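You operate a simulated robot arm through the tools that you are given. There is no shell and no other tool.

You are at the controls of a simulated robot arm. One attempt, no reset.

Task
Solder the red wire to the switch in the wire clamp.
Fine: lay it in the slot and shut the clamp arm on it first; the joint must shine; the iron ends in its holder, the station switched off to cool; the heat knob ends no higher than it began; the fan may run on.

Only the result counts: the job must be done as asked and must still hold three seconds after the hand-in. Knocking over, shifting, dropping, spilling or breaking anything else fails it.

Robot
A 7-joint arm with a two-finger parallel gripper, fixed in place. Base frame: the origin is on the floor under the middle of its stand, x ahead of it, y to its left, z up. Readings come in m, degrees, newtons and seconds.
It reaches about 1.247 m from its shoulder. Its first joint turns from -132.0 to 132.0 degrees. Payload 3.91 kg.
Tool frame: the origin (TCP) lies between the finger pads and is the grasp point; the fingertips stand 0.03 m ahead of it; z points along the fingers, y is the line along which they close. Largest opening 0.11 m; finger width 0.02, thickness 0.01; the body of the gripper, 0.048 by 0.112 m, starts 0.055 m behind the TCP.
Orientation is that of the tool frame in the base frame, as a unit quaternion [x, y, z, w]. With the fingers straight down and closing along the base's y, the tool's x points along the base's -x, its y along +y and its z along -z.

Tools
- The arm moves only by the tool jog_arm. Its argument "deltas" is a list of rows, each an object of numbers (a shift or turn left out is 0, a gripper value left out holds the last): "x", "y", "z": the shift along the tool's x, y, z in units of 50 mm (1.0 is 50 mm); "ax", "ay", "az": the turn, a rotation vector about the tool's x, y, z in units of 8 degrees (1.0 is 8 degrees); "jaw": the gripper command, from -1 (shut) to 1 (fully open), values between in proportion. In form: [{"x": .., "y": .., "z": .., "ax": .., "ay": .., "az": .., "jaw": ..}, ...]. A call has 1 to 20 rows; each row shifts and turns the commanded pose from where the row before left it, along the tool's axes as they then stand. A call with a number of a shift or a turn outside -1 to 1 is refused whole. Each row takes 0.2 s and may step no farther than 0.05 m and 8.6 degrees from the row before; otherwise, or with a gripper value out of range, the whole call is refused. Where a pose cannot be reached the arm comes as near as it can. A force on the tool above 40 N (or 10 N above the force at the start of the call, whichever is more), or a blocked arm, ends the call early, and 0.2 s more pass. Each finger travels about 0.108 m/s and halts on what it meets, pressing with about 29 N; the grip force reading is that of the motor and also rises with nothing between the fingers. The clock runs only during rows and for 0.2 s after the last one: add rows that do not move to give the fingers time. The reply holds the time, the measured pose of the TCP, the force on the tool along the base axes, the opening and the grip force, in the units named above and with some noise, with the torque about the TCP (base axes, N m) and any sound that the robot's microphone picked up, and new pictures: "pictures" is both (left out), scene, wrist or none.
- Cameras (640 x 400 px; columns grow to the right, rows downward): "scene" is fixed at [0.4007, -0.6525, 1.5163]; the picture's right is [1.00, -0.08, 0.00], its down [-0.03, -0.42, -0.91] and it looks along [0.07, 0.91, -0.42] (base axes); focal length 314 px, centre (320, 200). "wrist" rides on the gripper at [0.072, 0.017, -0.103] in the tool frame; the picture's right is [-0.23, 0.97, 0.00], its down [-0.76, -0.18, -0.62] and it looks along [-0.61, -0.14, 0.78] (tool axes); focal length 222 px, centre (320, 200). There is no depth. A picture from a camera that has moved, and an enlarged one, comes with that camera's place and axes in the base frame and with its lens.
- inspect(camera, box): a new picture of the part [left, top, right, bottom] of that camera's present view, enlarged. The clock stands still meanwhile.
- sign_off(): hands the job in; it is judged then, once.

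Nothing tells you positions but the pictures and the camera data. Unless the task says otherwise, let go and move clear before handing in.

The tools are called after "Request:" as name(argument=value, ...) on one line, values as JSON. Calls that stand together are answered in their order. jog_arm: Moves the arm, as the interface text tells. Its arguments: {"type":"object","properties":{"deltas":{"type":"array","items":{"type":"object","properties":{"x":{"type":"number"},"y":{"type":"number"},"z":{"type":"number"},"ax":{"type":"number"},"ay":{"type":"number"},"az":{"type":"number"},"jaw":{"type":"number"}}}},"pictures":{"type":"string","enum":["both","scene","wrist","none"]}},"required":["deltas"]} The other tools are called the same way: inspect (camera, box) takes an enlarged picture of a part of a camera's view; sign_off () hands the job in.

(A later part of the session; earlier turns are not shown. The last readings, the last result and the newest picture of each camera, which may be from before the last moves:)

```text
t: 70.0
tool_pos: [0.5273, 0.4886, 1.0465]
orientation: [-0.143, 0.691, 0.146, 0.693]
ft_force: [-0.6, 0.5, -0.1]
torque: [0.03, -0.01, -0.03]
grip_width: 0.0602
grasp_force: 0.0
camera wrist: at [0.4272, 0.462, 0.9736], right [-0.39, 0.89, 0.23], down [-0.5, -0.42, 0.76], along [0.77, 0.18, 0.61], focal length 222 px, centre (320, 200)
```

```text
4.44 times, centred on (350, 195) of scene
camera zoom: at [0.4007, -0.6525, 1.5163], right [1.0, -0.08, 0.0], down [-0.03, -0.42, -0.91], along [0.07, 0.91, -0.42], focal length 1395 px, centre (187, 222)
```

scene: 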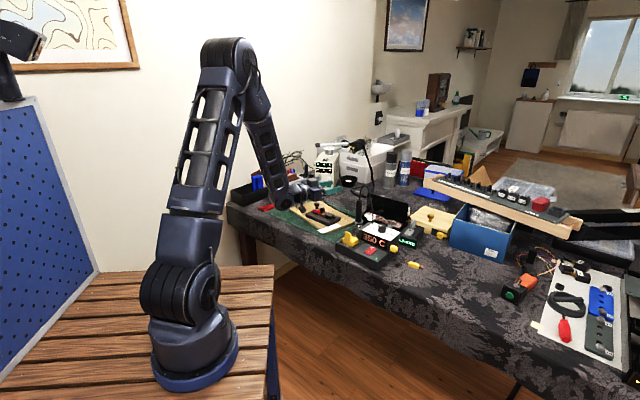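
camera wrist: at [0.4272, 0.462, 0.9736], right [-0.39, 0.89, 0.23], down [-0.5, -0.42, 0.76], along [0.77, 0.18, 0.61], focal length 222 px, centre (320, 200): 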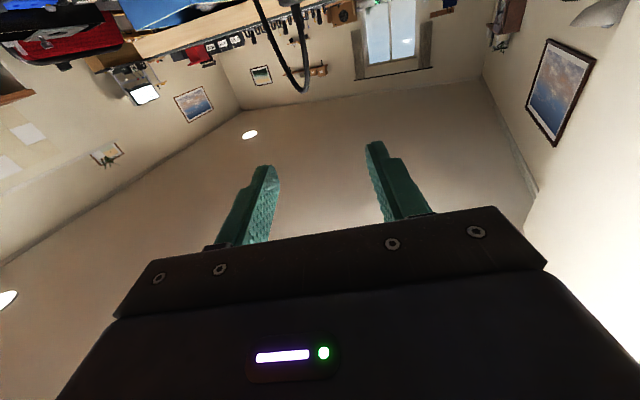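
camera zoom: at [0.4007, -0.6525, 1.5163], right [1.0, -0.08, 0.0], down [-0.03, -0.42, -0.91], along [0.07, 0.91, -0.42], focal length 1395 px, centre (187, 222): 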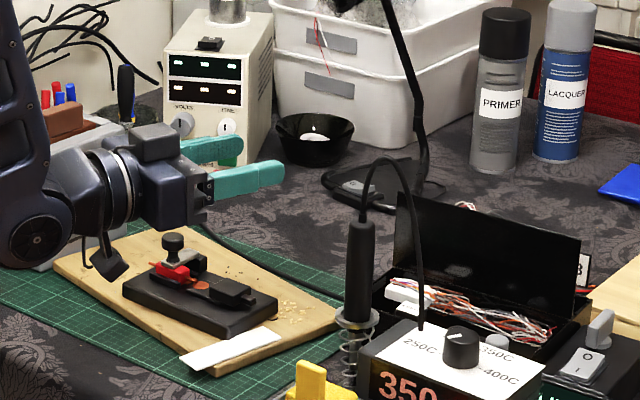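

The gripper is level with the jaws open, pointing at the iron. I'll lower it to mid-handle height, still about 13 cm away.

Request:
jog_arm(deltas=[{"x": 0.943}, {"x": 0.943}, {"x": 0.943}, {}, {}], pictures="both")

Request:
inspect(camera="scene", box=[290, 170, 386, 230])

Request:
inspect(camera="wrist", box=[200, 0, 440, 200])

```text
t: 71.2
tool_pos: [0.5287, 0.4898, 0.9045]
orientation: [-0.144, 0.691, 0.146, 0.693]
ft_force: [0.9, 0.0, -0.9]
torque: [0.0, -0.02, -0.01]
grip_width: 0.0603
grasp_force: 0.0
camera wrist: at [0.4275, 0.464, 0.8315], right [-0.39, 0.89, 0.23], down [-0.5, -0.42, 0.76], along [0.77, 0.18, 0.61], focal length 222 px, centre (320, 200)
```

scene: 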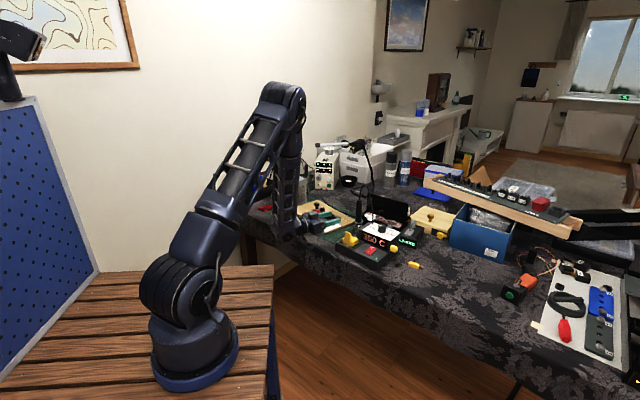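
wrist: 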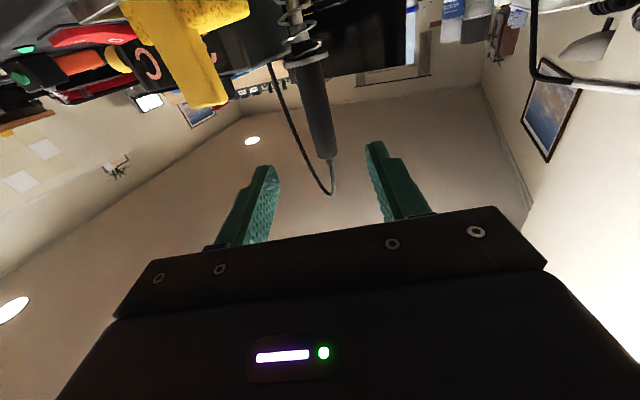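

```text
6.67 times, centred on (338, 200) of scene
camera zoom: at [0.4007, -0.6525, 1.5163], right [1.0, -0.08, 0.0], down [-0.03, -0.42, -0.91], along [0.07, 0.91, -0.42], focal length 2093 px, centre (200, 200)
```

zoom: 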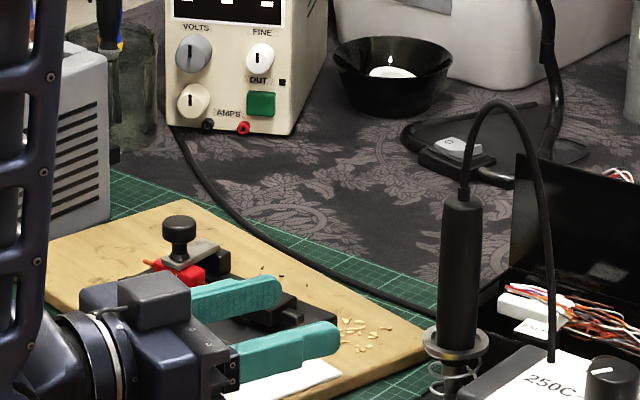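

```text
2.00 times, centred on (320, 100) of wrist
camera zoom: at [0.4275, 0.464, 0.8315], right [-0.39, 0.89, 0.23], down [-0.5, -0.42, 0.76], along [0.77, 0.18, 0.61], focal length 444 px, centre (320, 400)
```

zoom: 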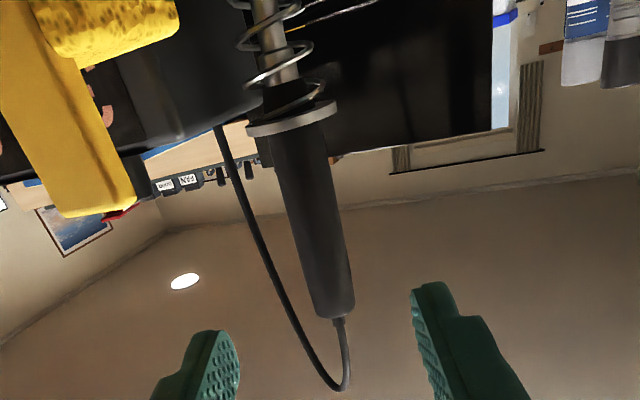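

The wrist camera shows the handle dead ahead, about 14 cm away and centred between the fingers. I'll narrow the jaws a little, advance so the handle lies near the finger ends, and check before closing.

Request:
jog_arm(deltas=[{"z": 0.5, "y": -0.04, "jaw": -0.15}, {"z": 0.6}, {"z": 0.6}, {"z": 0.5}, {"z": 0.3}, {}, {}], pictures="both")

Request:
inspect(camera="scene", box=[320, 175, 400, 235])

Request:
inspect(camera="wrist", box=[200, 40, 440, 240])

```text
t: 72.8
tool_pos: [0.6428, 0.5372, 0.9054]
orientation: [-0.142, 0.691, 0.146, 0.693]
ft_force: [0.2, -1.0, 0.0]
torque: [0.01, 0.02, -0.05]
grip_width: 0.0468
grasp_force: 0.0
camera wrist: at [0.5421, 0.5114, 0.8318], right [-0.39, 0.89, 0.23], down [-0.5, -0.42, 0.76], along [0.77, 0.18, 0.61], focal length 222 px, centre (320, 200)
```

scene: 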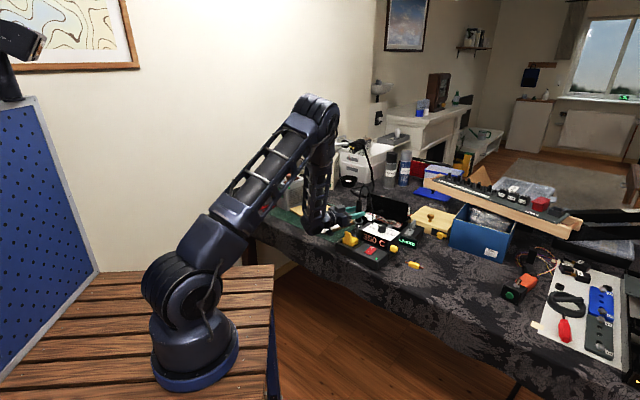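
wrist: 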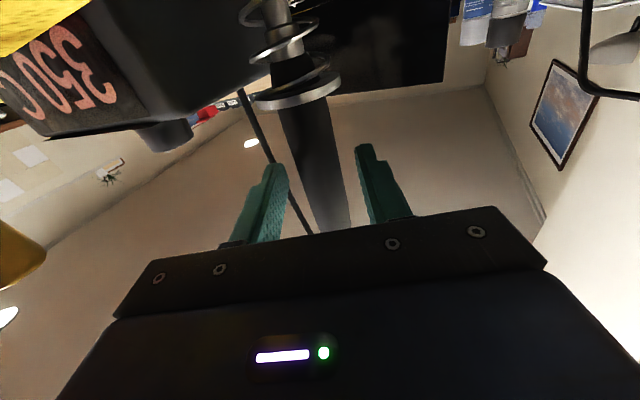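

```text
6.67 times, centred on (360, 205) of scene
camera zoom: at [0.4007, -0.6525, 1.5163], right [1.0, -0.08, 0.0], down [-0.03, -0.42, -0.91], along [0.07, 0.91, -0.42], focal length 2093 px, centre (53, 167)
```

zoom: 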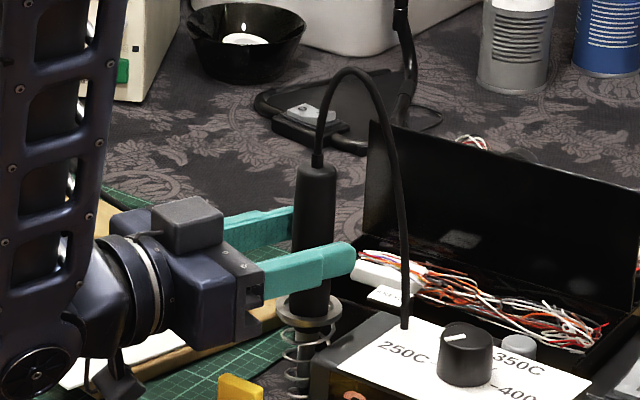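

```text
2.00 times, centred on (320, 140) of wrist
camera zoom: at [0.5421, 0.5114, 0.8318], right [-0.39, 0.89, 0.23], down [-0.5, -0.42, 0.76], along [0.77, 0.18, 0.61], focal length 444 px, centre (320, 320)
```

zoom: 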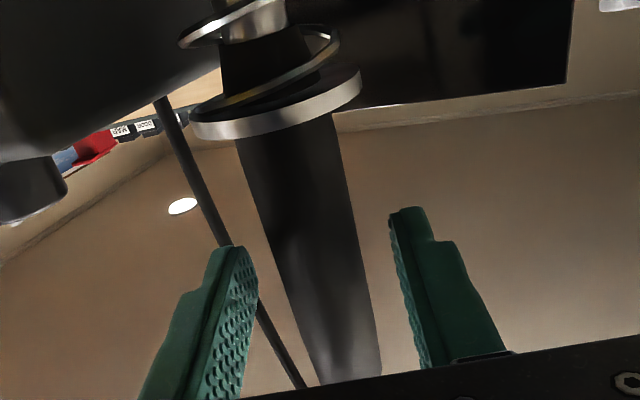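

The handle sits between the finger pads. I'll close on it.

Request:
jog_arm(deltas=[{"jaw": -0.4}, {"jaw": -1}, {"jaw": -1}, {"jaw": -1}, {}], pictures="none")

Request:
inspect(camera="scene", box=[320, 175, 400, 235])

Request:
inspect(camera="wrist", box=[200, 0, 440, 200])

```text
t: 74.0
tool_pos: [0.6435, 0.5368, 0.9051]
orientation: [-0.144, 0.691, 0.146, 0.693]
ft_force: [0.5, 0.3, 0.4]
torque: [-0.01, -0.04, 0.01]
grip_width: 0.024
grasp_force: 28.9
```

```text
6.67 times, centred on (360, 205) of scene
camera zoom: at [0.4007, -0.6525, 1.5163], right [1.0, -0.08, 0.0], down [-0.03, -0.42, -0.91], along [0.07, 0.91, -0.42], focal length 2093 px, centre (53, 167)
```

zoom: 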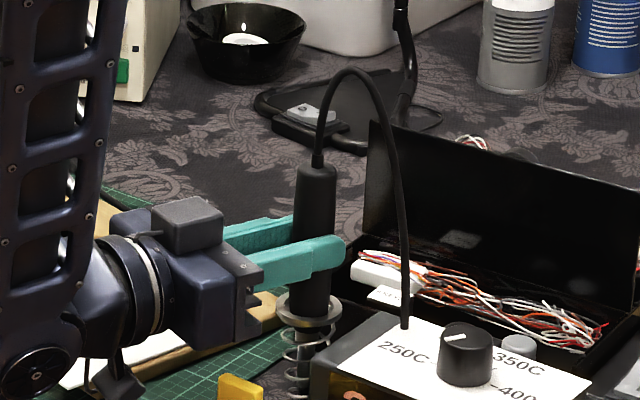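

```text
2.00 times, centred on (320, 100) of wrist
camera zoom: at [0.542, 0.5114, 0.8318], right [-0.39, 0.89, 0.23], down [-0.5, -0.42, 0.76], along [0.77, 0.18, 0.61], focal length 444 px, centre (320, 400)
```

zoom: 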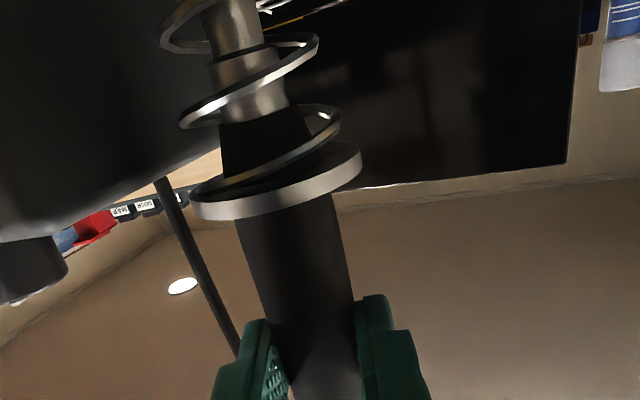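

The iron's handle is firmly held (24 mm). I'll lift it straight up out of the spring and look at its tip.

Request:
jog_arm(deltas=[{"x": -0.3}, {"x": -0.5}, {"x": -0.7}, {"x": -0.7}, {"x": -0.7}, {}], pictures="both")

Request:
inspect(camera="scene", box=[320, 140, 400, 240])

Request:
inspect(camera="wrist", box=[200, 0, 440, 200])

```text
t: 75.4
tool_pos: [0.6393, 0.5358, 1.0489]
orientation: [-0.143, 0.691, 0.146, 0.693]
ft_force: [-0.3, 0.1, -0.9]
torque: [-0.05, 0.0, 0.0]
grip_width: 0.0239
grasp_force: 28.9
camera wrist: at [0.5394, 0.5094, 0.9767], right [-0.39, 0.89, 0.23], down [-0.5, -0.41, 0.76], along [0.77, 0.18, 0.61], focal length 222 px, centre (320, 200)
```

scene: 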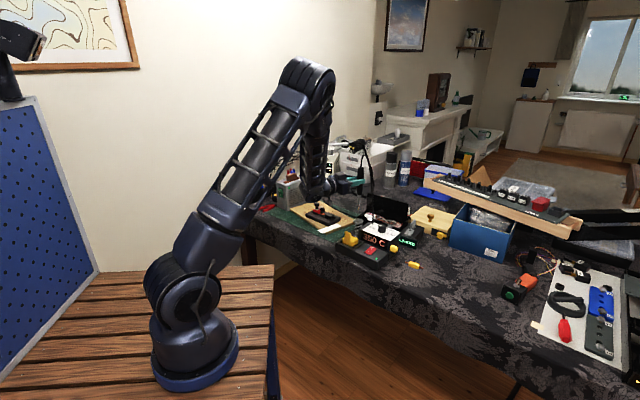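
wrist: 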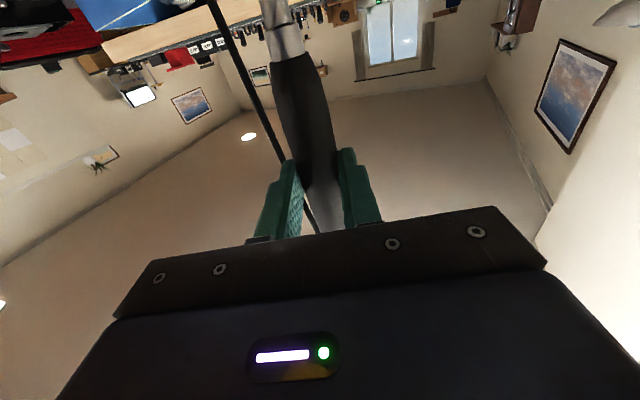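

```text
4.00 times, centred on (360, 190) of scene
camera zoom: at [0.4007, -0.6525, 1.5163], right [1.0, -0.08, 0.0], down [-0.03, -0.42, -0.91], along [0.07, 0.91, -0.42], focal length 1256 px, centre (160, 240)
```

zoom: 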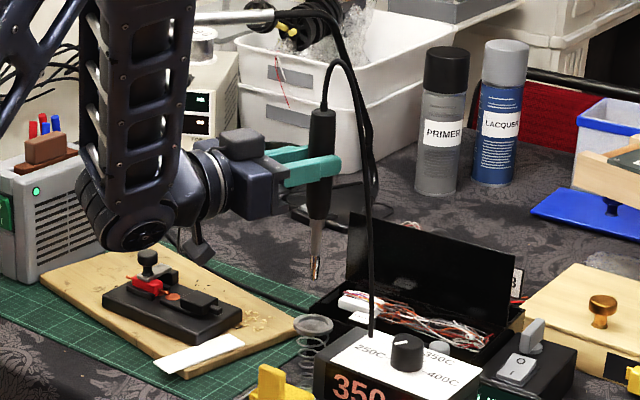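

```text
2.00 times, centred on (320, 100) of wrist
camera zoom: at [0.5394, 0.5094, 0.9767], right [-0.39, 0.89, 0.23], down [-0.5, -0.41, 0.76], along [0.77, 0.18, 0.61], focal length 444 px, centre (320, 400)
```

zoom: 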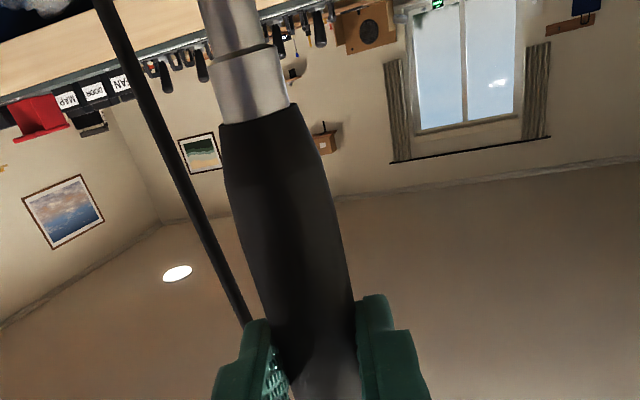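

The iron came out cleanly. I'll zoom in on the tip and the shaft.

Request:
inspect(camera="scene", box=[342, 185, 374, 215])

Request:
inspect(camera="scene", box=[306, 195, 346, 225])

Request:
inspect(camera="scene", box=[350, 215, 410, 260])

```text
13.33 times, centred on (358, 200) of scene
camera zoom: at [0.4007, -0.6525, 1.5163], right [1.0, -0.08, 0.0], down [-0.03, -0.42, -0.91], along [0.07, 0.91, -0.42], focal length 4186 px, centre (-187, 200)
```

zoom: 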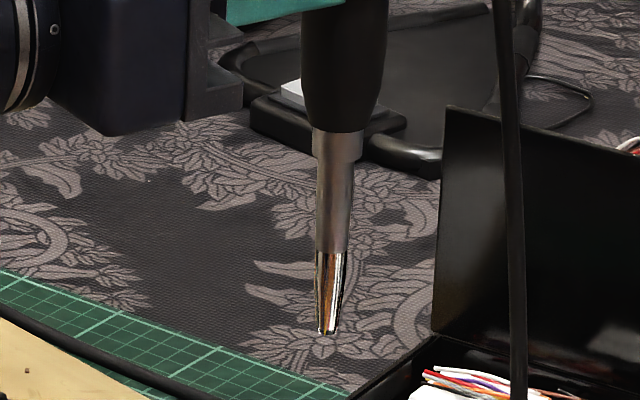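

```text
13.33 times, centred on (326, 210) of scene
camera zoom: at [0.4007, -0.6525, 1.5163], right [1.0, -0.08, 0.0], down [-0.03, -0.42, -0.91], along [0.07, 0.91, -0.42], focal length 4186 px, centre (240, 67)
```

zoom: 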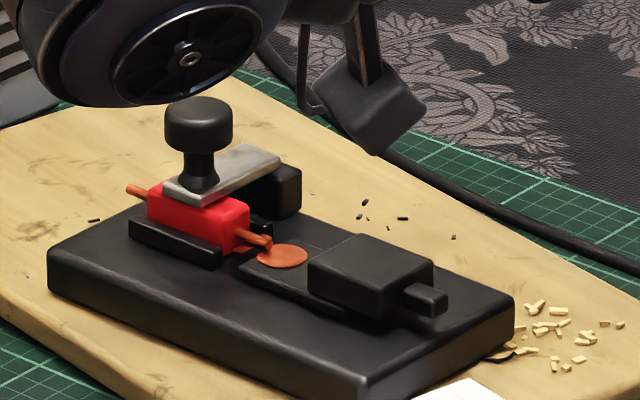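

```text
8.89 times, centred on (380, 238) of scene
camera zoom: at [0.4007, -0.6525, 1.5163], right [1.0, -0.08, 0.0], down [-0.03, -0.42, -0.91], along [0.07, 0.91, -0.42], focal length 2791 px, centre (-213, -133)
```

zoom: 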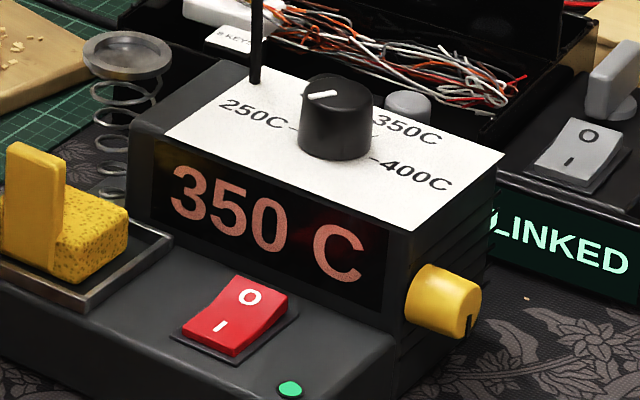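

The tip is bright and clean, and the clamp is properly shut. The one doubt is the heat: the display says 350 C but the knob pointer sits below 250. Before soldering I'll put the iron back and test the knob briefly.

Request:
jog_arm(deltas=[{"x": 0.7}, {"x": 0.7}, {"x": 0.7}, {"x": 0.5}, {"x": 0.3}, {}, {}], pictures="none")

Request:
inspect(camera="scene", box=[320, 175, 400, 235])

Request:
inspect(camera="wrist", box=[200, 0, 440, 200])

```text
t: 77.0
tool_pos: [0.6444, 0.5372, 0.9059]
orientation: [-0.143, 0.692, 0.145, 0.693]
ft_force: [0.0, 0.6, -0.9]
torque: [0.0, -0.01, 0.03]
grip_width: 0.0239
grasp_force: 28.9
```

```text
6.67 times, centred on (360, 205) of scene
camera zoom: at [0.4007, -0.6525, 1.5163], right [1.0, -0.08, 0.0], down [-0.03, -0.42, -0.91], along [0.07, 0.91, -0.42], focal length 2093 px, centre (53, 167)
```

zoom: 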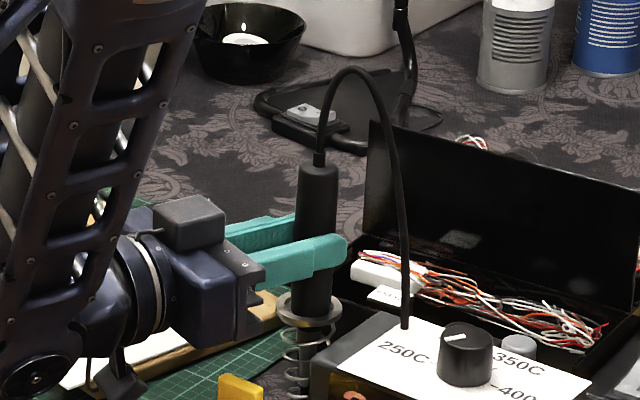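

```text
2.00 times, centred on (320, 100) of wrist
camera zoom: at [0.543, 0.5116, 0.8326], right [-0.39, 0.89, 0.23], down [-0.5, -0.42, 0.76], along [0.77, 0.18, 0.61], focal length 444 px, centre (320, 400)
```

zoom: 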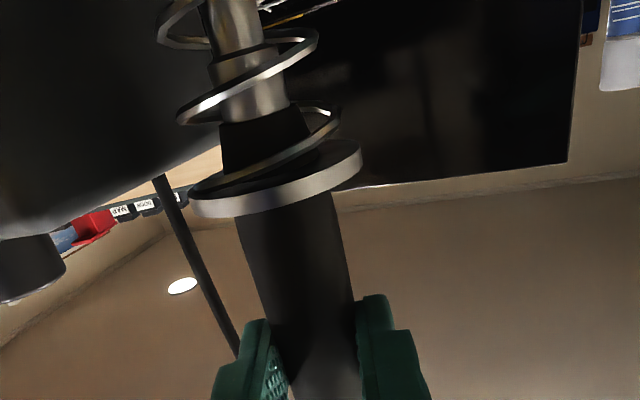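

The iron is back in its spring. I'll let go, back out the way I came, and check that it stands.

Request:
jog_arm(deltas=[{"jaw": -0.4}, {"jaw": -0.15}, {}, {"z": -0.3}, {"z": -0.6}, {"z": -0.8}, {"z": -0.8}, {}], pictures="both")

Request:
inspect(camera="scene", box=[320, 175, 400, 235])

```text
t: 78.8
tool_pos: [0.5299, 0.4859, 0.906]
orientation: [-0.143, 0.691, 0.146, 0.693]
ft_force: [-0.4, -0.2, 0.6]
torque: [0.01, 0.02, -0.02]
grip_width: 0.047
grasp_force: 0.1
camera wrist: at [0.4291, 0.4606, 0.8335], right [-0.39, 0.89, 0.23], down [-0.5, -0.42, 0.76], along [0.77, 0.18, 0.61], focal length 222 px, centre (320, 200)
```

scene: 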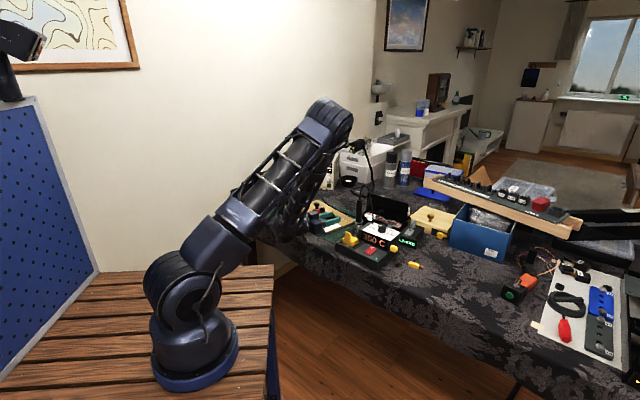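
wrist: 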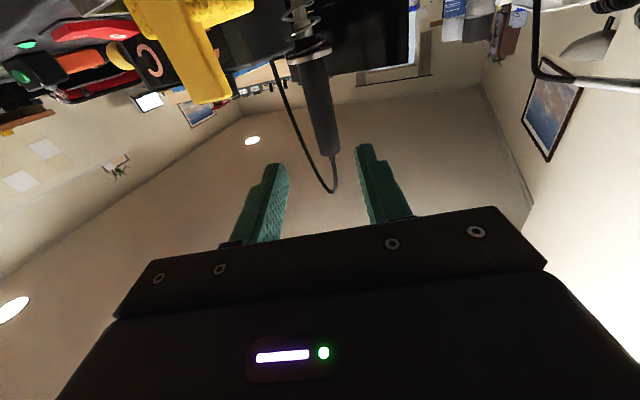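

```text
6.67 times, centred on (360, 205) of scene
camera zoom: at [0.4007, -0.6525, 1.5163], right [1.0, -0.08, 0.0], down [-0.03, -0.42, -0.91], along [0.07, 0.91, -0.42], focal length 2093 px, centre (53, 167)
```

zoom: 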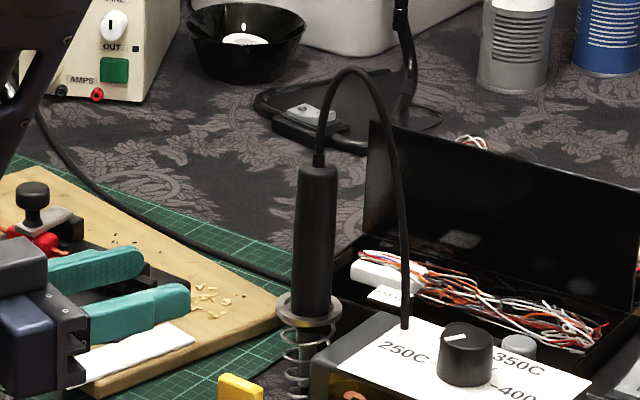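

The iron stands in its holder. I'll raise the arm, point the gripper down again, and turn it so that neither the gripper body nor the camera comes near the iron's cable when I reach for the heat knob.

Request:
jog_arm(deltas=[{"x": -1.0}, {"x": -1.0}, {"x": -1.0}, {"x": -0.8}, {"ay": 0.9375}, {"ay": 0.9375}, {"ay": 0.9375}, {"ay": 0.9375}, {"ay": 0.9375}, {"ay": 0.9375}, {"ay": 0.9375}, {"ay": 0.9375}, {"ay": 0.9375}, {"ay": 0.9375}, {"ay": 0.9375}, {"ay": 0.9375}, {}], pictures="none")

Request:
jog_arm(deltas=[{"az": -0.8925}, {"az": -0.8925}, {"az": -0.8925}, {"az": -0.8925}, {"az": -0.8925}, {"az": -0.8925}, {"az": -0.8925}, {"az": -0.8925}, {"az": -0.8925}, {"az": -0.8925}, {}, {}], pictures="both")

```text
t: 82.4
tool_pos: [0.5285, 0.4868, 1.0958]
orientation: [-0.205, 0.979, 0.001, 0.001]
ft_force: [-0.1, 0.5, -0.4]
torque: [0.0, 0.01, -0.01]
grip_width: 0.047
grasp_force: 0.0
```

```text
t: 85.0
tool_pos: [0.5301, 0.487, 1.0964]
orientation: [0.737, -0.675, -0.001, -0.002]
ft_force: [-0.4, -0.5, -0.3]
torque: [-0.02, 0.0, -0.01]
grip_width: 0.0467
grasp_force: 0.0
camera wrist: at [0.5186, 0.4126, 1.1985], right [-0.99, 0.14, 0.0], down [0.11, 0.77, 0.63], along [0.09, 0.62, -0.78], focal length 222 px, centre (320, 200)
```

scene: 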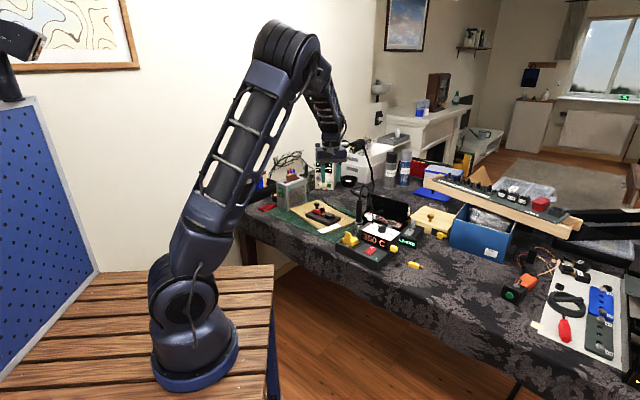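
wrist: 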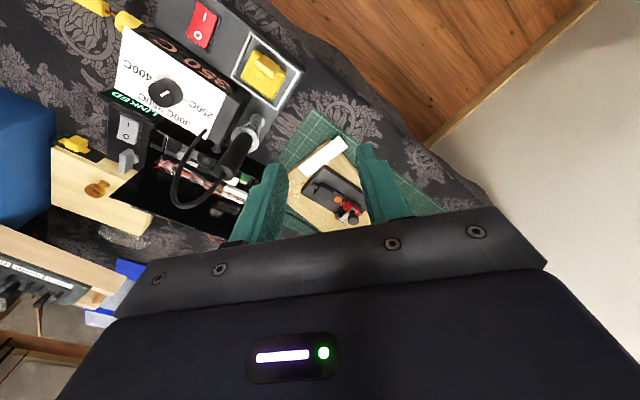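

The gripper is turned as planned. I'll move over the heat knob at this height and look straight down at it.

Request:
jog_arm(deltas=[{"x": 0.2, "y": -0.844}, {"x": 0.2, "y": -0.844}, {"x": 0.2, "y": -0.844}, {"x": 0.2, "y": -0.844}, {"x": 0.2, "y": -0.844}, {}, {}], pictures="both")

Request:
inspect(camera="wrist", box=[230, 60, 400, 180])

```text
t: 86.6
tool_pos: [0.7452, 0.4552, 1.0967]
orientation: [0.737, -0.676, 0.0, -0.002]
ft_force: [0.5, 0.2, 0.2]
torque: [0.01, 0.02, -0.02]
grip_width: 0.0468
grasp_force: 0.0
camera wrist: at [0.7349, 0.3811, 1.2002], right [-0.99, 0.14, 0.0], down [0.11, 0.77, 0.63], along [0.09, 0.62, -0.78], focal length 222 px, centre (320, 200)
```

scene: 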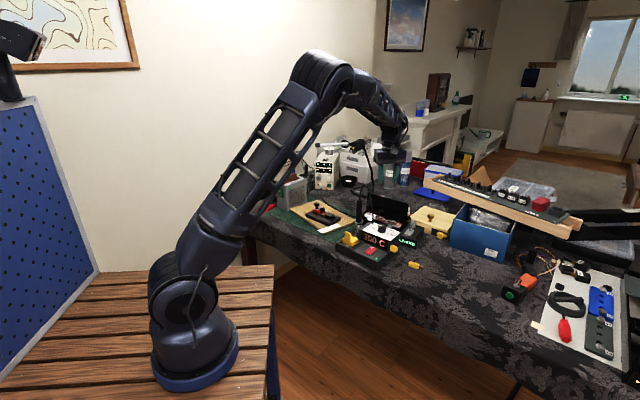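
wrist: 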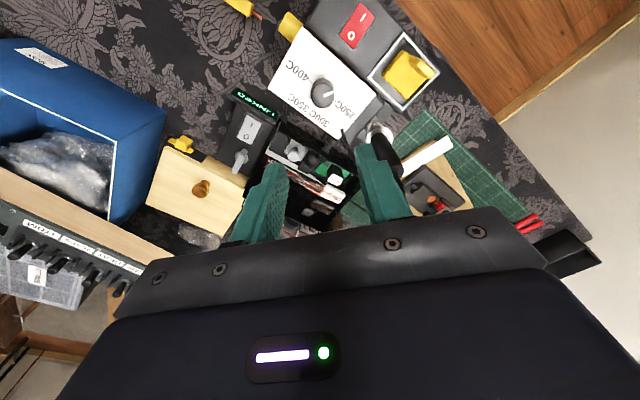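

```text
3.33 times, centred on (315, 120) of wrist
camera zoom: at [0.7349, 0.3811, 1.2002], right [-0.99, 0.14, 0.0], down [0.11, 0.77, 0.63], along [0.09, 0.62, -0.78], focal length 740 px, centre (337, 467)
```

zoom: 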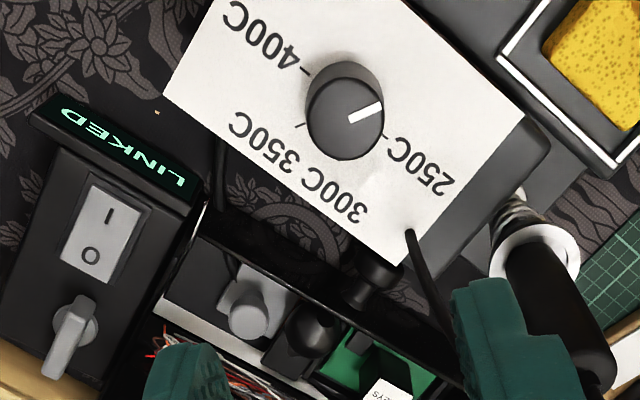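

From straight above, the pointer and tick spacing fit a 200–450 scale with the knob at its lowest stop, about 200 C, well short of 350. I'll test that by gripping the knob. First I'll come down over it with clearance from the cable.

Request:
jog_arm(deltas=[{"az": -0.9375}, {"az": -0.9375}, {"az": -0.9375}, {"az": -0.9375}, {"x": -0.11, "y": -0.015}, {"z": 0.84}, {"z": 0.84}, {"z": 0.84}, {"z": 0.84}, {}, {}], pictures="both")

Request:
inspect(camera="wrist", box=[220, 80, 420, 220])

Request:
inspect(camera="scene", box=[340, 170, 436, 240])

```text
t: 89.0
tool_pos: [0.7403, 0.4632, 0.9262]
orientation: [0.887, -0.462, 0.0, -0.002]
ft_force: [0.3, 0.4, 0.6]
torque: [-0.03, 0.04, 0.0]
grip_width: 0.0472
grasp_force: 0.0
camera wrist: at [0.769, 0.3937, 1.0302], right [-0.93, -0.37, 0.0], down [-0.29, 0.72, 0.63], along [-0.23, 0.58, -0.78], focal length 222 px, centre (320, 200)
```

scene: 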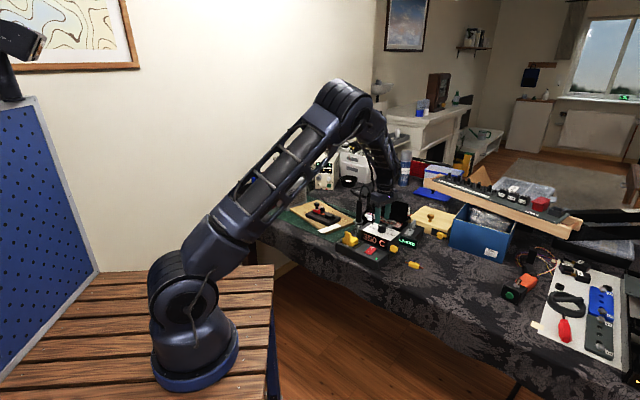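
wrist: 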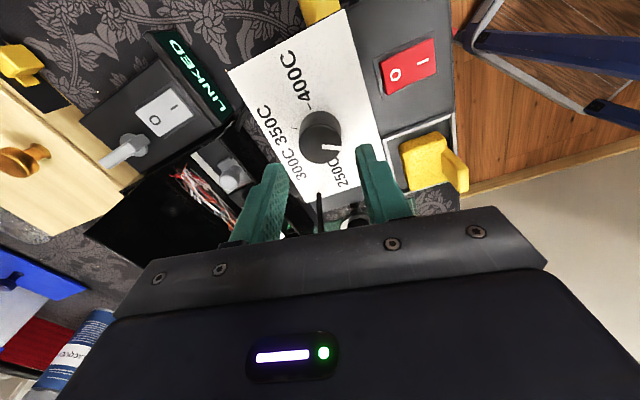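

```text
2.86 times, centred on (320, 150) of wrist
camera zoom: at [0.769, 0.3937, 1.0302], right [-0.93, -0.37, 0.0], down [-0.29, 0.72, 0.63], along [-0.23, 0.58, -0.78], focal length 635 px, centre (320, 343)
```

zoom: 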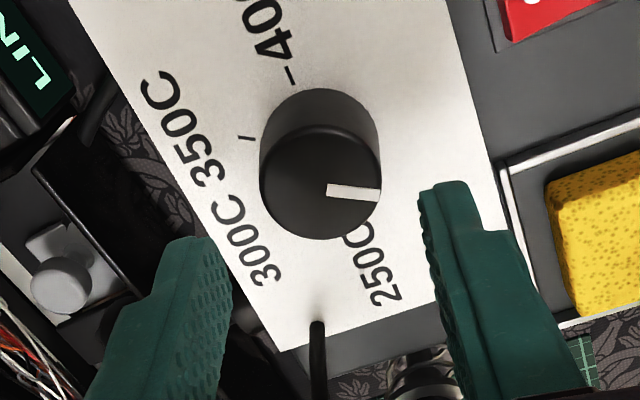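

```text
5.71 times, centred on (388, 205) of scene
camera zoom: at [0.4007, -0.6525, 1.5163], right [1.0, -0.08, 0.0], down [-0.03, -0.42, -0.91], along [0.07, 0.91, -0.42], focal length 1794 px, centre (-69, 171)
```

zoom: 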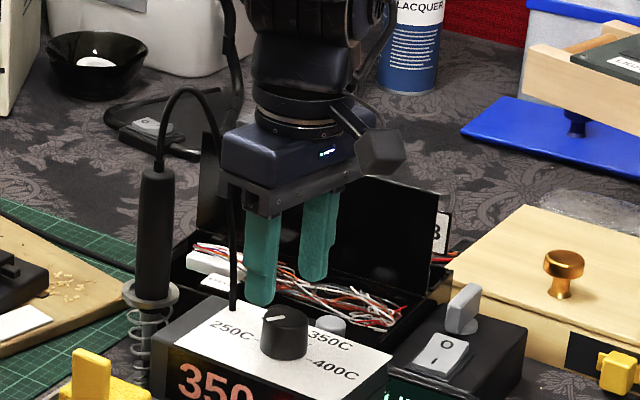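

The knob is right between the fingers (about 31 mm wide), with the cable well clear. I'll lower around it and grip.

Request:
jog_arm(deltas=[{"x": 0.08, "y": 0.02, "z": 0.3}, {"z": 0.3}, {"z": 0.16}, {}, {"jaw": -0.4}, {"jaw": -1}, {"jaw": -1}, {}], pictures="none")

Request:
inspect(camera="scene", box=[350, 190, 430, 250])

Request:
inspect(camera="wrist", box=[220, 80, 420, 220])

```text
t: 90.8
tool_pos: [0.7437, 0.4588, 0.8898]
orientation: [0.887, -0.462, -0.001, -0.003]
ft_force: [3.9, 5.8, -0.8]
torque: [0.25, -0.14, 0.02]
grip_width: 0.0327
grasp_force: 28.6
```

```text
6.67 times, centred on (390, 220) of scene
camera zoom: at [0.4007, -0.6525, 1.5163], right [1.0, -0.08, 0.0], down [-0.03, -0.42, -0.91], along [0.07, 0.91, -0.42], focal length 2093 px, centre (-147, 67)
```

zoom: 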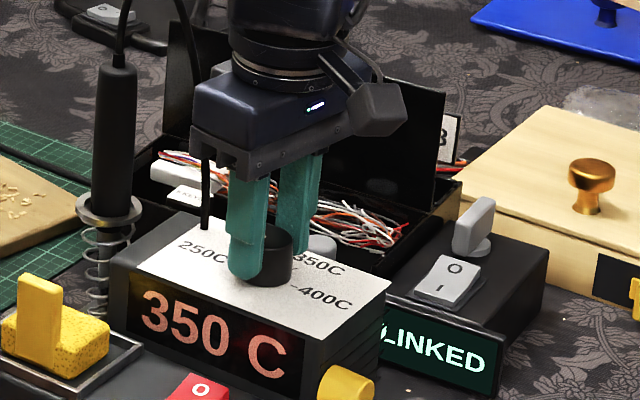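

```text
2.86 times, centred on (320, 150) of wrist
camera zoom: at [0.7713, 0.3886, 0.9919], right [-0.93, -0.37, 0.0], down [-0.29, 0.72, 0.63], along [-0.23, 0.58, -0.78], focal length 635 px, centre (320, 343)
```

zoom: 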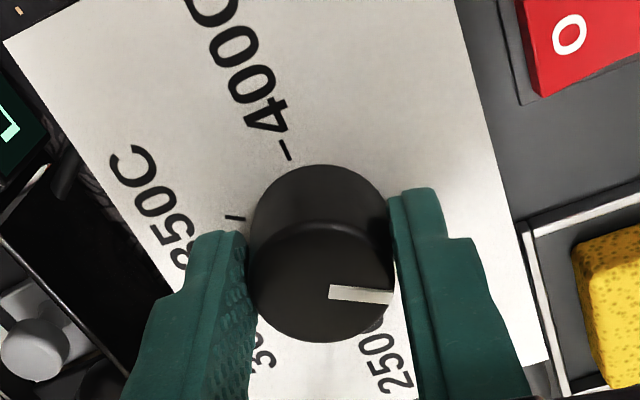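

The knob is gripped. I'll turn it 20° clockwise as a test and watch the pointer and the display.

Request:
jog_arm(deltas=[{"y": -0.02}, {"az": 0.625}, {"az": 0.625}, {"az": 0.625}, {"az": 0.625}, {}], pictures="none")

Request:
inspect(camera="scene", box=[350, 190, 430, 250])

Request:
inspect(camera="wrist", box=[220, 80, 420, 220])

```text
t: 92.2
tool_pos: [0.7432, 0.4589, 0.8882]
orientation: [0.793, -0.61, -0.001, -0.002]
ft_force: [-17.5, -7.3, 1.2]
torque: [-0.47, 0.49, 0.04]
grip_width: 0.0327
grasp_force: 28.9
```

```text
6.67 times, centred on (390, 220) of scene
camera zoom: at [0.4007, -0.6525, 1.5163], right [1.0, -0.08, 0.0], down [-0.03, -0.42, -0.91], along [0.07, 0.91, -0.42], focal length 2093 px, centre (-147, 67)
```

zoom: 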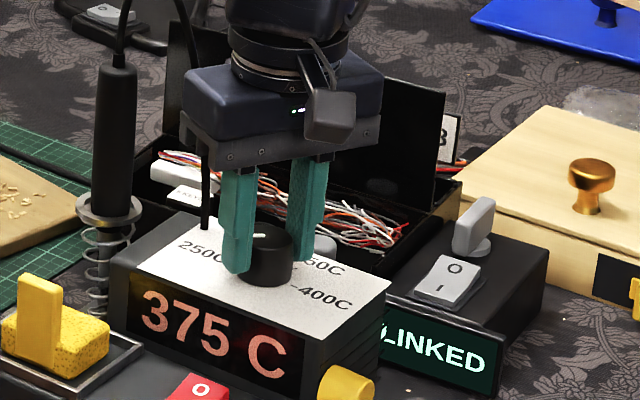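

```text
2.86 times, centred on (320, 150) of wrist
camera zoom: at [0.7457, 0.3832, 0.992], right [-1.0, -0.03, 0.0], down [-0.03, 0.78, 0.63], along [-0.02, 0.63, -0.78], focal length 635 px, centre (320, 343)
```

zoom: 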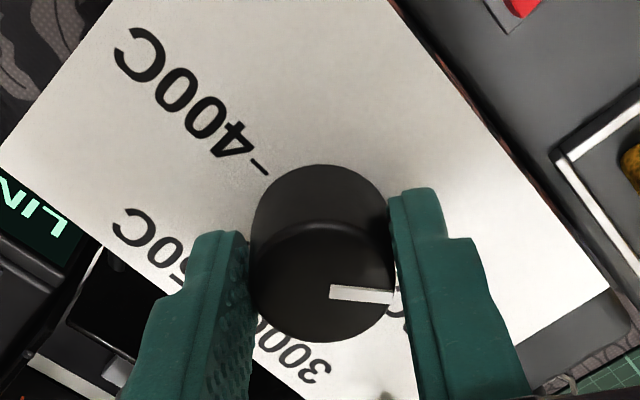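

The display is live: it went from 350 C to 375 C, so the station really was set to 350 and the pointer mark is simply misleading. I'll turn the knob back by the same amount plus a degree or so lower.

Request:
jog_arm(deltas=[{"az": -0.625}, {"az": -0.625}, {"az": -0.625}, {"az": -0.625}, {"az": -0.2}, {}, {}], pictures="none")

Request:
inspect(camera="scene", box=[350, 190, 430, 250])

Request:
inspect(camera="wrist", box=[220, 80, 420, 220])

```text
t: 93.8
tool_pos: [0.743, 0.458, 0.8891]
orientation: [0.894, -0.449, 0.001, -0.002]
ft_force: [9.2, 11.0, -0.8]
torque: [0.18, -0.51, -0.03]
grip_width: 0.0329
grasp_force: 29.0
```

```text
6.67 times, centred on (390, 220) of scene
camera zoom: at [0.4007, -0.6525, 1.5163], right [1.0, -0.08, 0.0], down [-0.03, -0.42, -0.91], along [0.07, 0.91, -0.42], focal length 2093 px, centre (-147, 67)
```

zoom: 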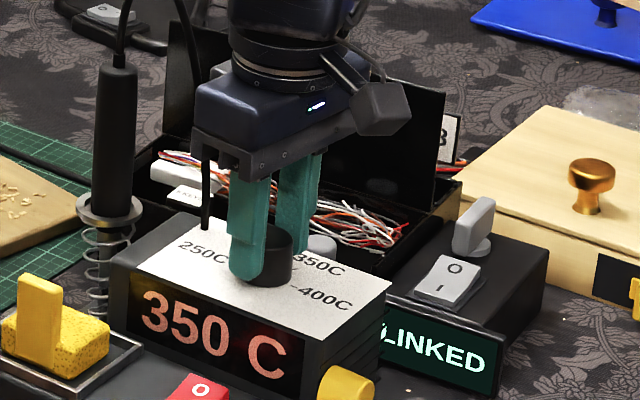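

```text
2.86 times, centred on (320, 150) of wrist
camera zoom: at [0.7732, 0.3889, 0.9921], right [-0.92, -0.4, 0.0], down [-0.31, 0.71, 0.63], along [-0.25, 0.58, -0.78], focal length 635 px, centre (320, 343)
```

zoom: 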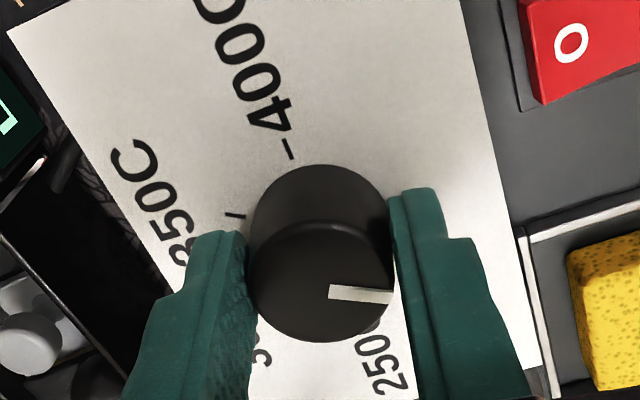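

The display is back to 350 C and the knob sits a shade below where it began. I'll let go, rise clear, and turn the gripper back for the iron.

Request:
jog_arm(deltas=[{"jaw": -0.3}, {"jaw": -0.15}, {}, {"z": -0.5}, {"z": -0.9}, {"z": -0.9}, {"z": -0.9}, {"z": -0.9}, {"az": 0.9206}, {"az": 0.9206}, {"az": 0.9206}, {"az": 0.9206}, {"az": 0.9206}, {"az": 0.9206}, {"az": 0.9206}, {"az": 0.9206}, {"az": 0.9206}, {"az": 0.9206}, {}], pictures="none")

Request:
jog_arm(deltas=[{"az": 0.9206}, {"az": 0.9206}, {"az": 0.9206}, {"az": 0.9206}, {"x": 0.735, "y": 0.46}, {"x": 0.735, "y": 0.46}, {"x": 0.735, "y": 0.46}, {"x": 0.735, "y": 0.46}, {"x": 0.735, "y": 0.46}, {}, {}], pictures="both")

Request:
inspect(camera="scene", box=[340, 180, 436, 250])

```text
t: 97.8
tool_pos: [0.7422, 0.4565, 1.0935]
orientation: [-0.446, 0.895, 0.002, 0.001]
ft_force: [0.3, 0.3, 0.0]
torque: [-0.03, -0.03, 0.0]
grip_width: 0.0469
grasp_force: 0.0
```

```text
t: 100.2
tool_pos: [0.5298, 0.4867, 1.0943]
orientation: [-0.204, 0.979, 0.001, 0.0]
ft_force: [-0.9, 0.9, 0.0]
torque: [0.03, 0.01, 0.0]
grip_width: 0.0469
grasp_force: 0.1
camera wrist: at [0.4564, 0.4718, 1.1977], right [-0.18, 0.98, 0.0], down [0.77, 0.14, 0.63], along [0.61, 0.12, -0.78], focal length 222 px, centre (320, 200)
```

scene: 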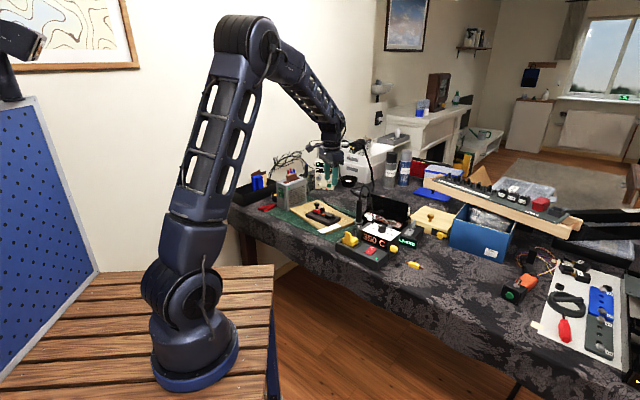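
wrist: 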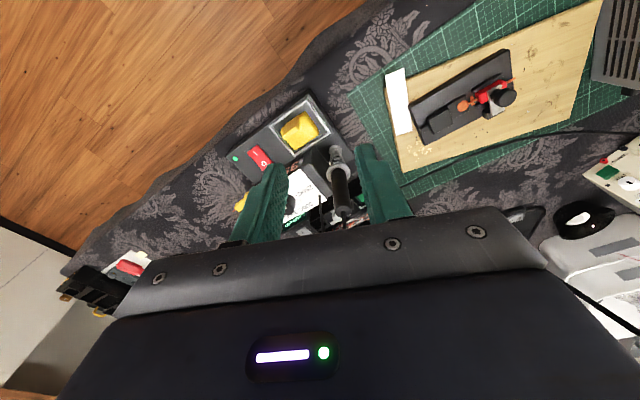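

```text
5.71 times, centred on (388, 215) of scene
camera zoom: at [0.4007, -0.6525, 1.5163], right [1.0, -0.08, 0.0], down [-0.03, -0.42, -0.91], along [0.07, 0.91, -0.42], focal length 1794 px, centre (-69, 114)
```

zoom: 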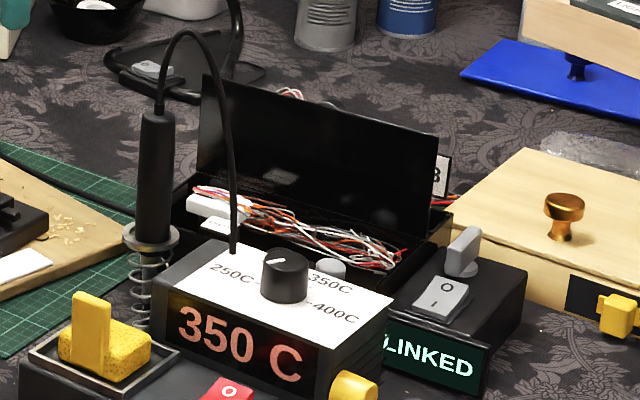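

The station shows 350 C and nothing has shifted. From here the wrist camera also sees the clamp, so I'll measure the pad's present place.

Request:
inspect(camera="wrist", box=[410, 50, 530, 150])

Request:
inspect(camera="scene", box=[306, 195, 346, 225])

```text
4.00 times, centred on (470, 100) of wrist
camera zoom: at [0.4564, 0.4718, 1.1977], right [-0.18, 0.98, 0.0], down [0.77, 0.14, 0.63], along [0.61, 0.12, -0.78], focal length 888 px, centre (-280, 600)
```

zoom: 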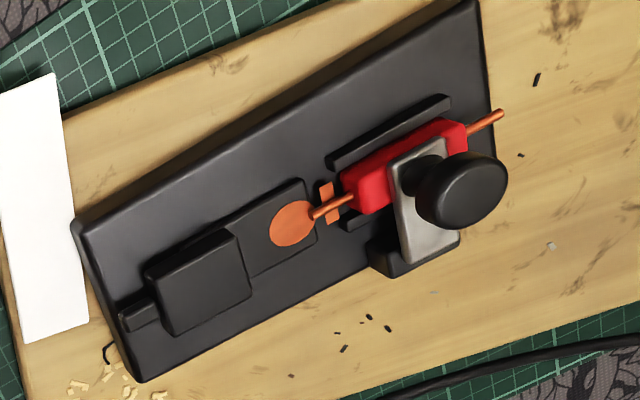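

```text
13.33 times, centred on (326, 210) of scene
camera zoom: at [0.4007, -0.6525, 1.5163], right [1.0, -0.08, 0.0], down [-0.03, -0.42, -0.91], along [0.07, 0.91, -0.42], focal length 4186 px, centre (240, 67)
```

zoom: 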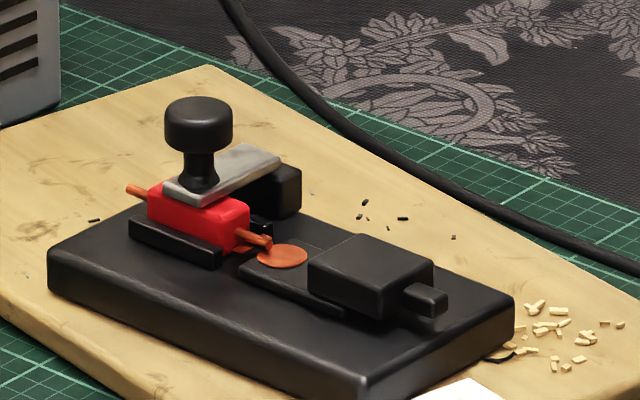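

The pad is now at about (0.527, 0.741, 0.79), only 1 cm from where it began. I'll go level again and approach the iron's handle as before.

Request:
jog_arm(deltas=[{"ay": -0.9375}, {"ay": -0.9375}, {"ay": -0.9375}, {"ay": -0.9375}, {"ay": -0.9375}, {"ay": -0.9375}, {"ay": -0.9375}, {"ay": -0.9375}, {"ay": -0.9375}, {"ay": -0.9375}, {"ay": -0.9375}, {"ay": -0.9375}, {"x": 0.95}, {"x": 0.95}, {"x": 0.95}, {"x": 0.93}, {}, {}], pictures="both")

Request:
inspect(camera="wrist", box=[200, 0, 440, 200])

```text
t: 104.0
tool_pos: [0.5283, 0.4921, 0.9048]
orientation: [-0.144, 0.691, 0.147, 0.693]
ft_force: [-0.5, -0.5, 0.8]
torque: [0.01, 0.02, 0.01]
grip_width: 0.0468
grasp_force: 0.0
camera wrist: at [0.4273, 0.4665, 0.832], right [-0.39, 0.89, 0.23], down [-0.5, -0.42, 0.76], along [0.77, 0.18, 0.61], focal length 222 px, centre (320, 200)
```

scene: 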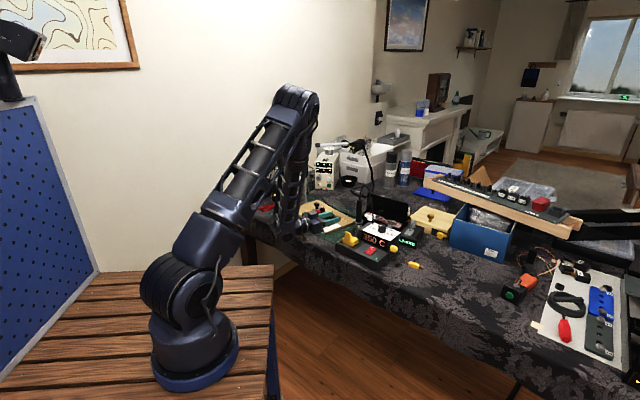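
wrist: 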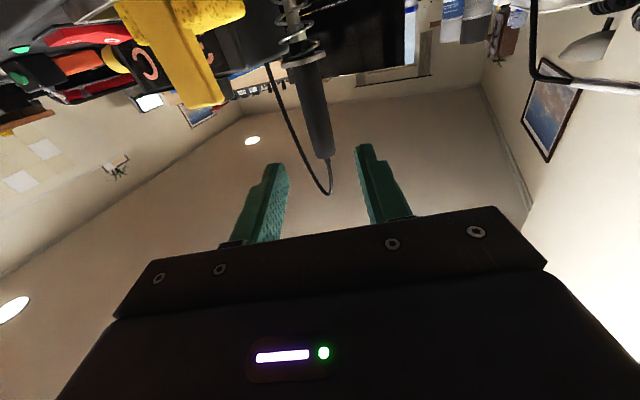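

```text
2.00 times, centred on (320, 100) of wrist
camera zoom: at [0.4273, 0.4665, 0.832], right [-0.39, 0.89, 0.23], down [-0.5, -0.42, 0.76], along [0.77, 0.18, 0.61], focal length 444 px, centre (320, 400)
```

zoom: 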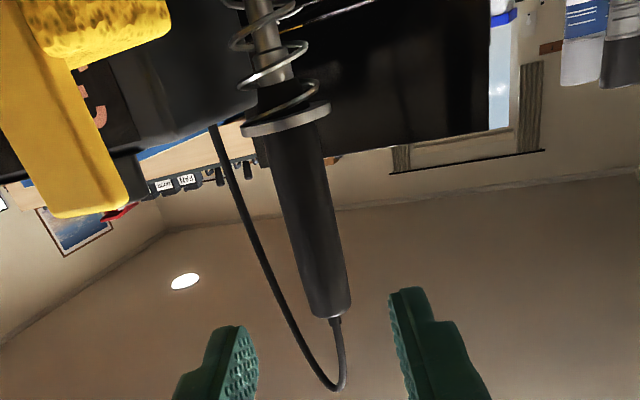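

The handle is straight ahead, 5 mm to one side. I'll correct for that, advance, and close on it.

Request:
jog_arm(deltas=[{"y": -0.095}, {"z": 0.5}, {"z": 0.6}, {"z": 0.6}, {"z": 0.5}, {"z": 0.3}, {}, {}], pictures="none")

Request:
inspect(camera="wrist", box=[200, 20, 440, 220])

Request:
inspect(camera="scene", box=[320, 175, 400, 235])

```text
t: 105.8
tool_pos: [0.6467, 0.5355, 0.9052]
orientation: [-0.143, 0.691, 0.146, 0.693]
ft_force: [1.2, -0.2, 0.8]
torque: [0.03, -0.02, -0.02]
grip_width: 0.0467
grasp_force: 0.0
```

```text
2.00 times, centred on (320, 120) of wrist
camera zoom: at [0.5456, 0.5102, 0.8325], right [-0.39, 0.89, 0.23], down [-0.5, -0.41, 0.76], along [0.77, 0.18, 0.61], focal length 444 px, centre (320, 360)
```

zoom: 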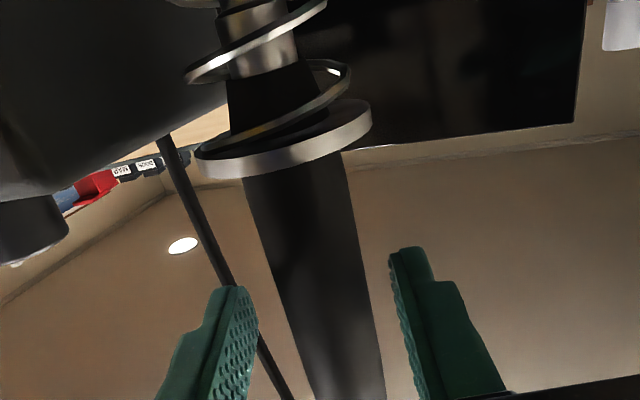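

```text
6.67 times, centred on (360, 205) of scene
camera zoom: at [0.4007, -0.6525, 1.5163], right [1.0, -0.08, 0.0], down [-0.03, -0.42, -0.91], along [0.07, 0.91, -0.42], focal length 2093 px, centre (53, 167)
```

zoom: 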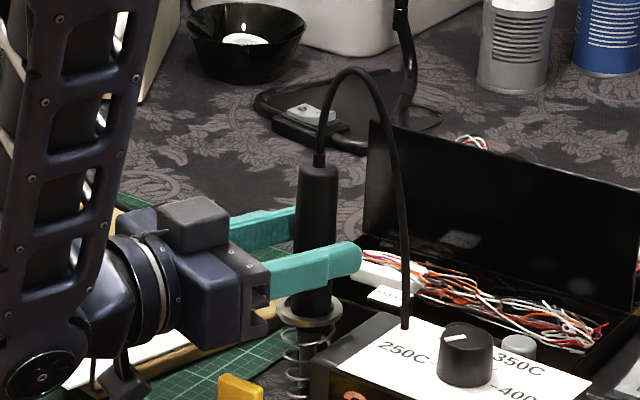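

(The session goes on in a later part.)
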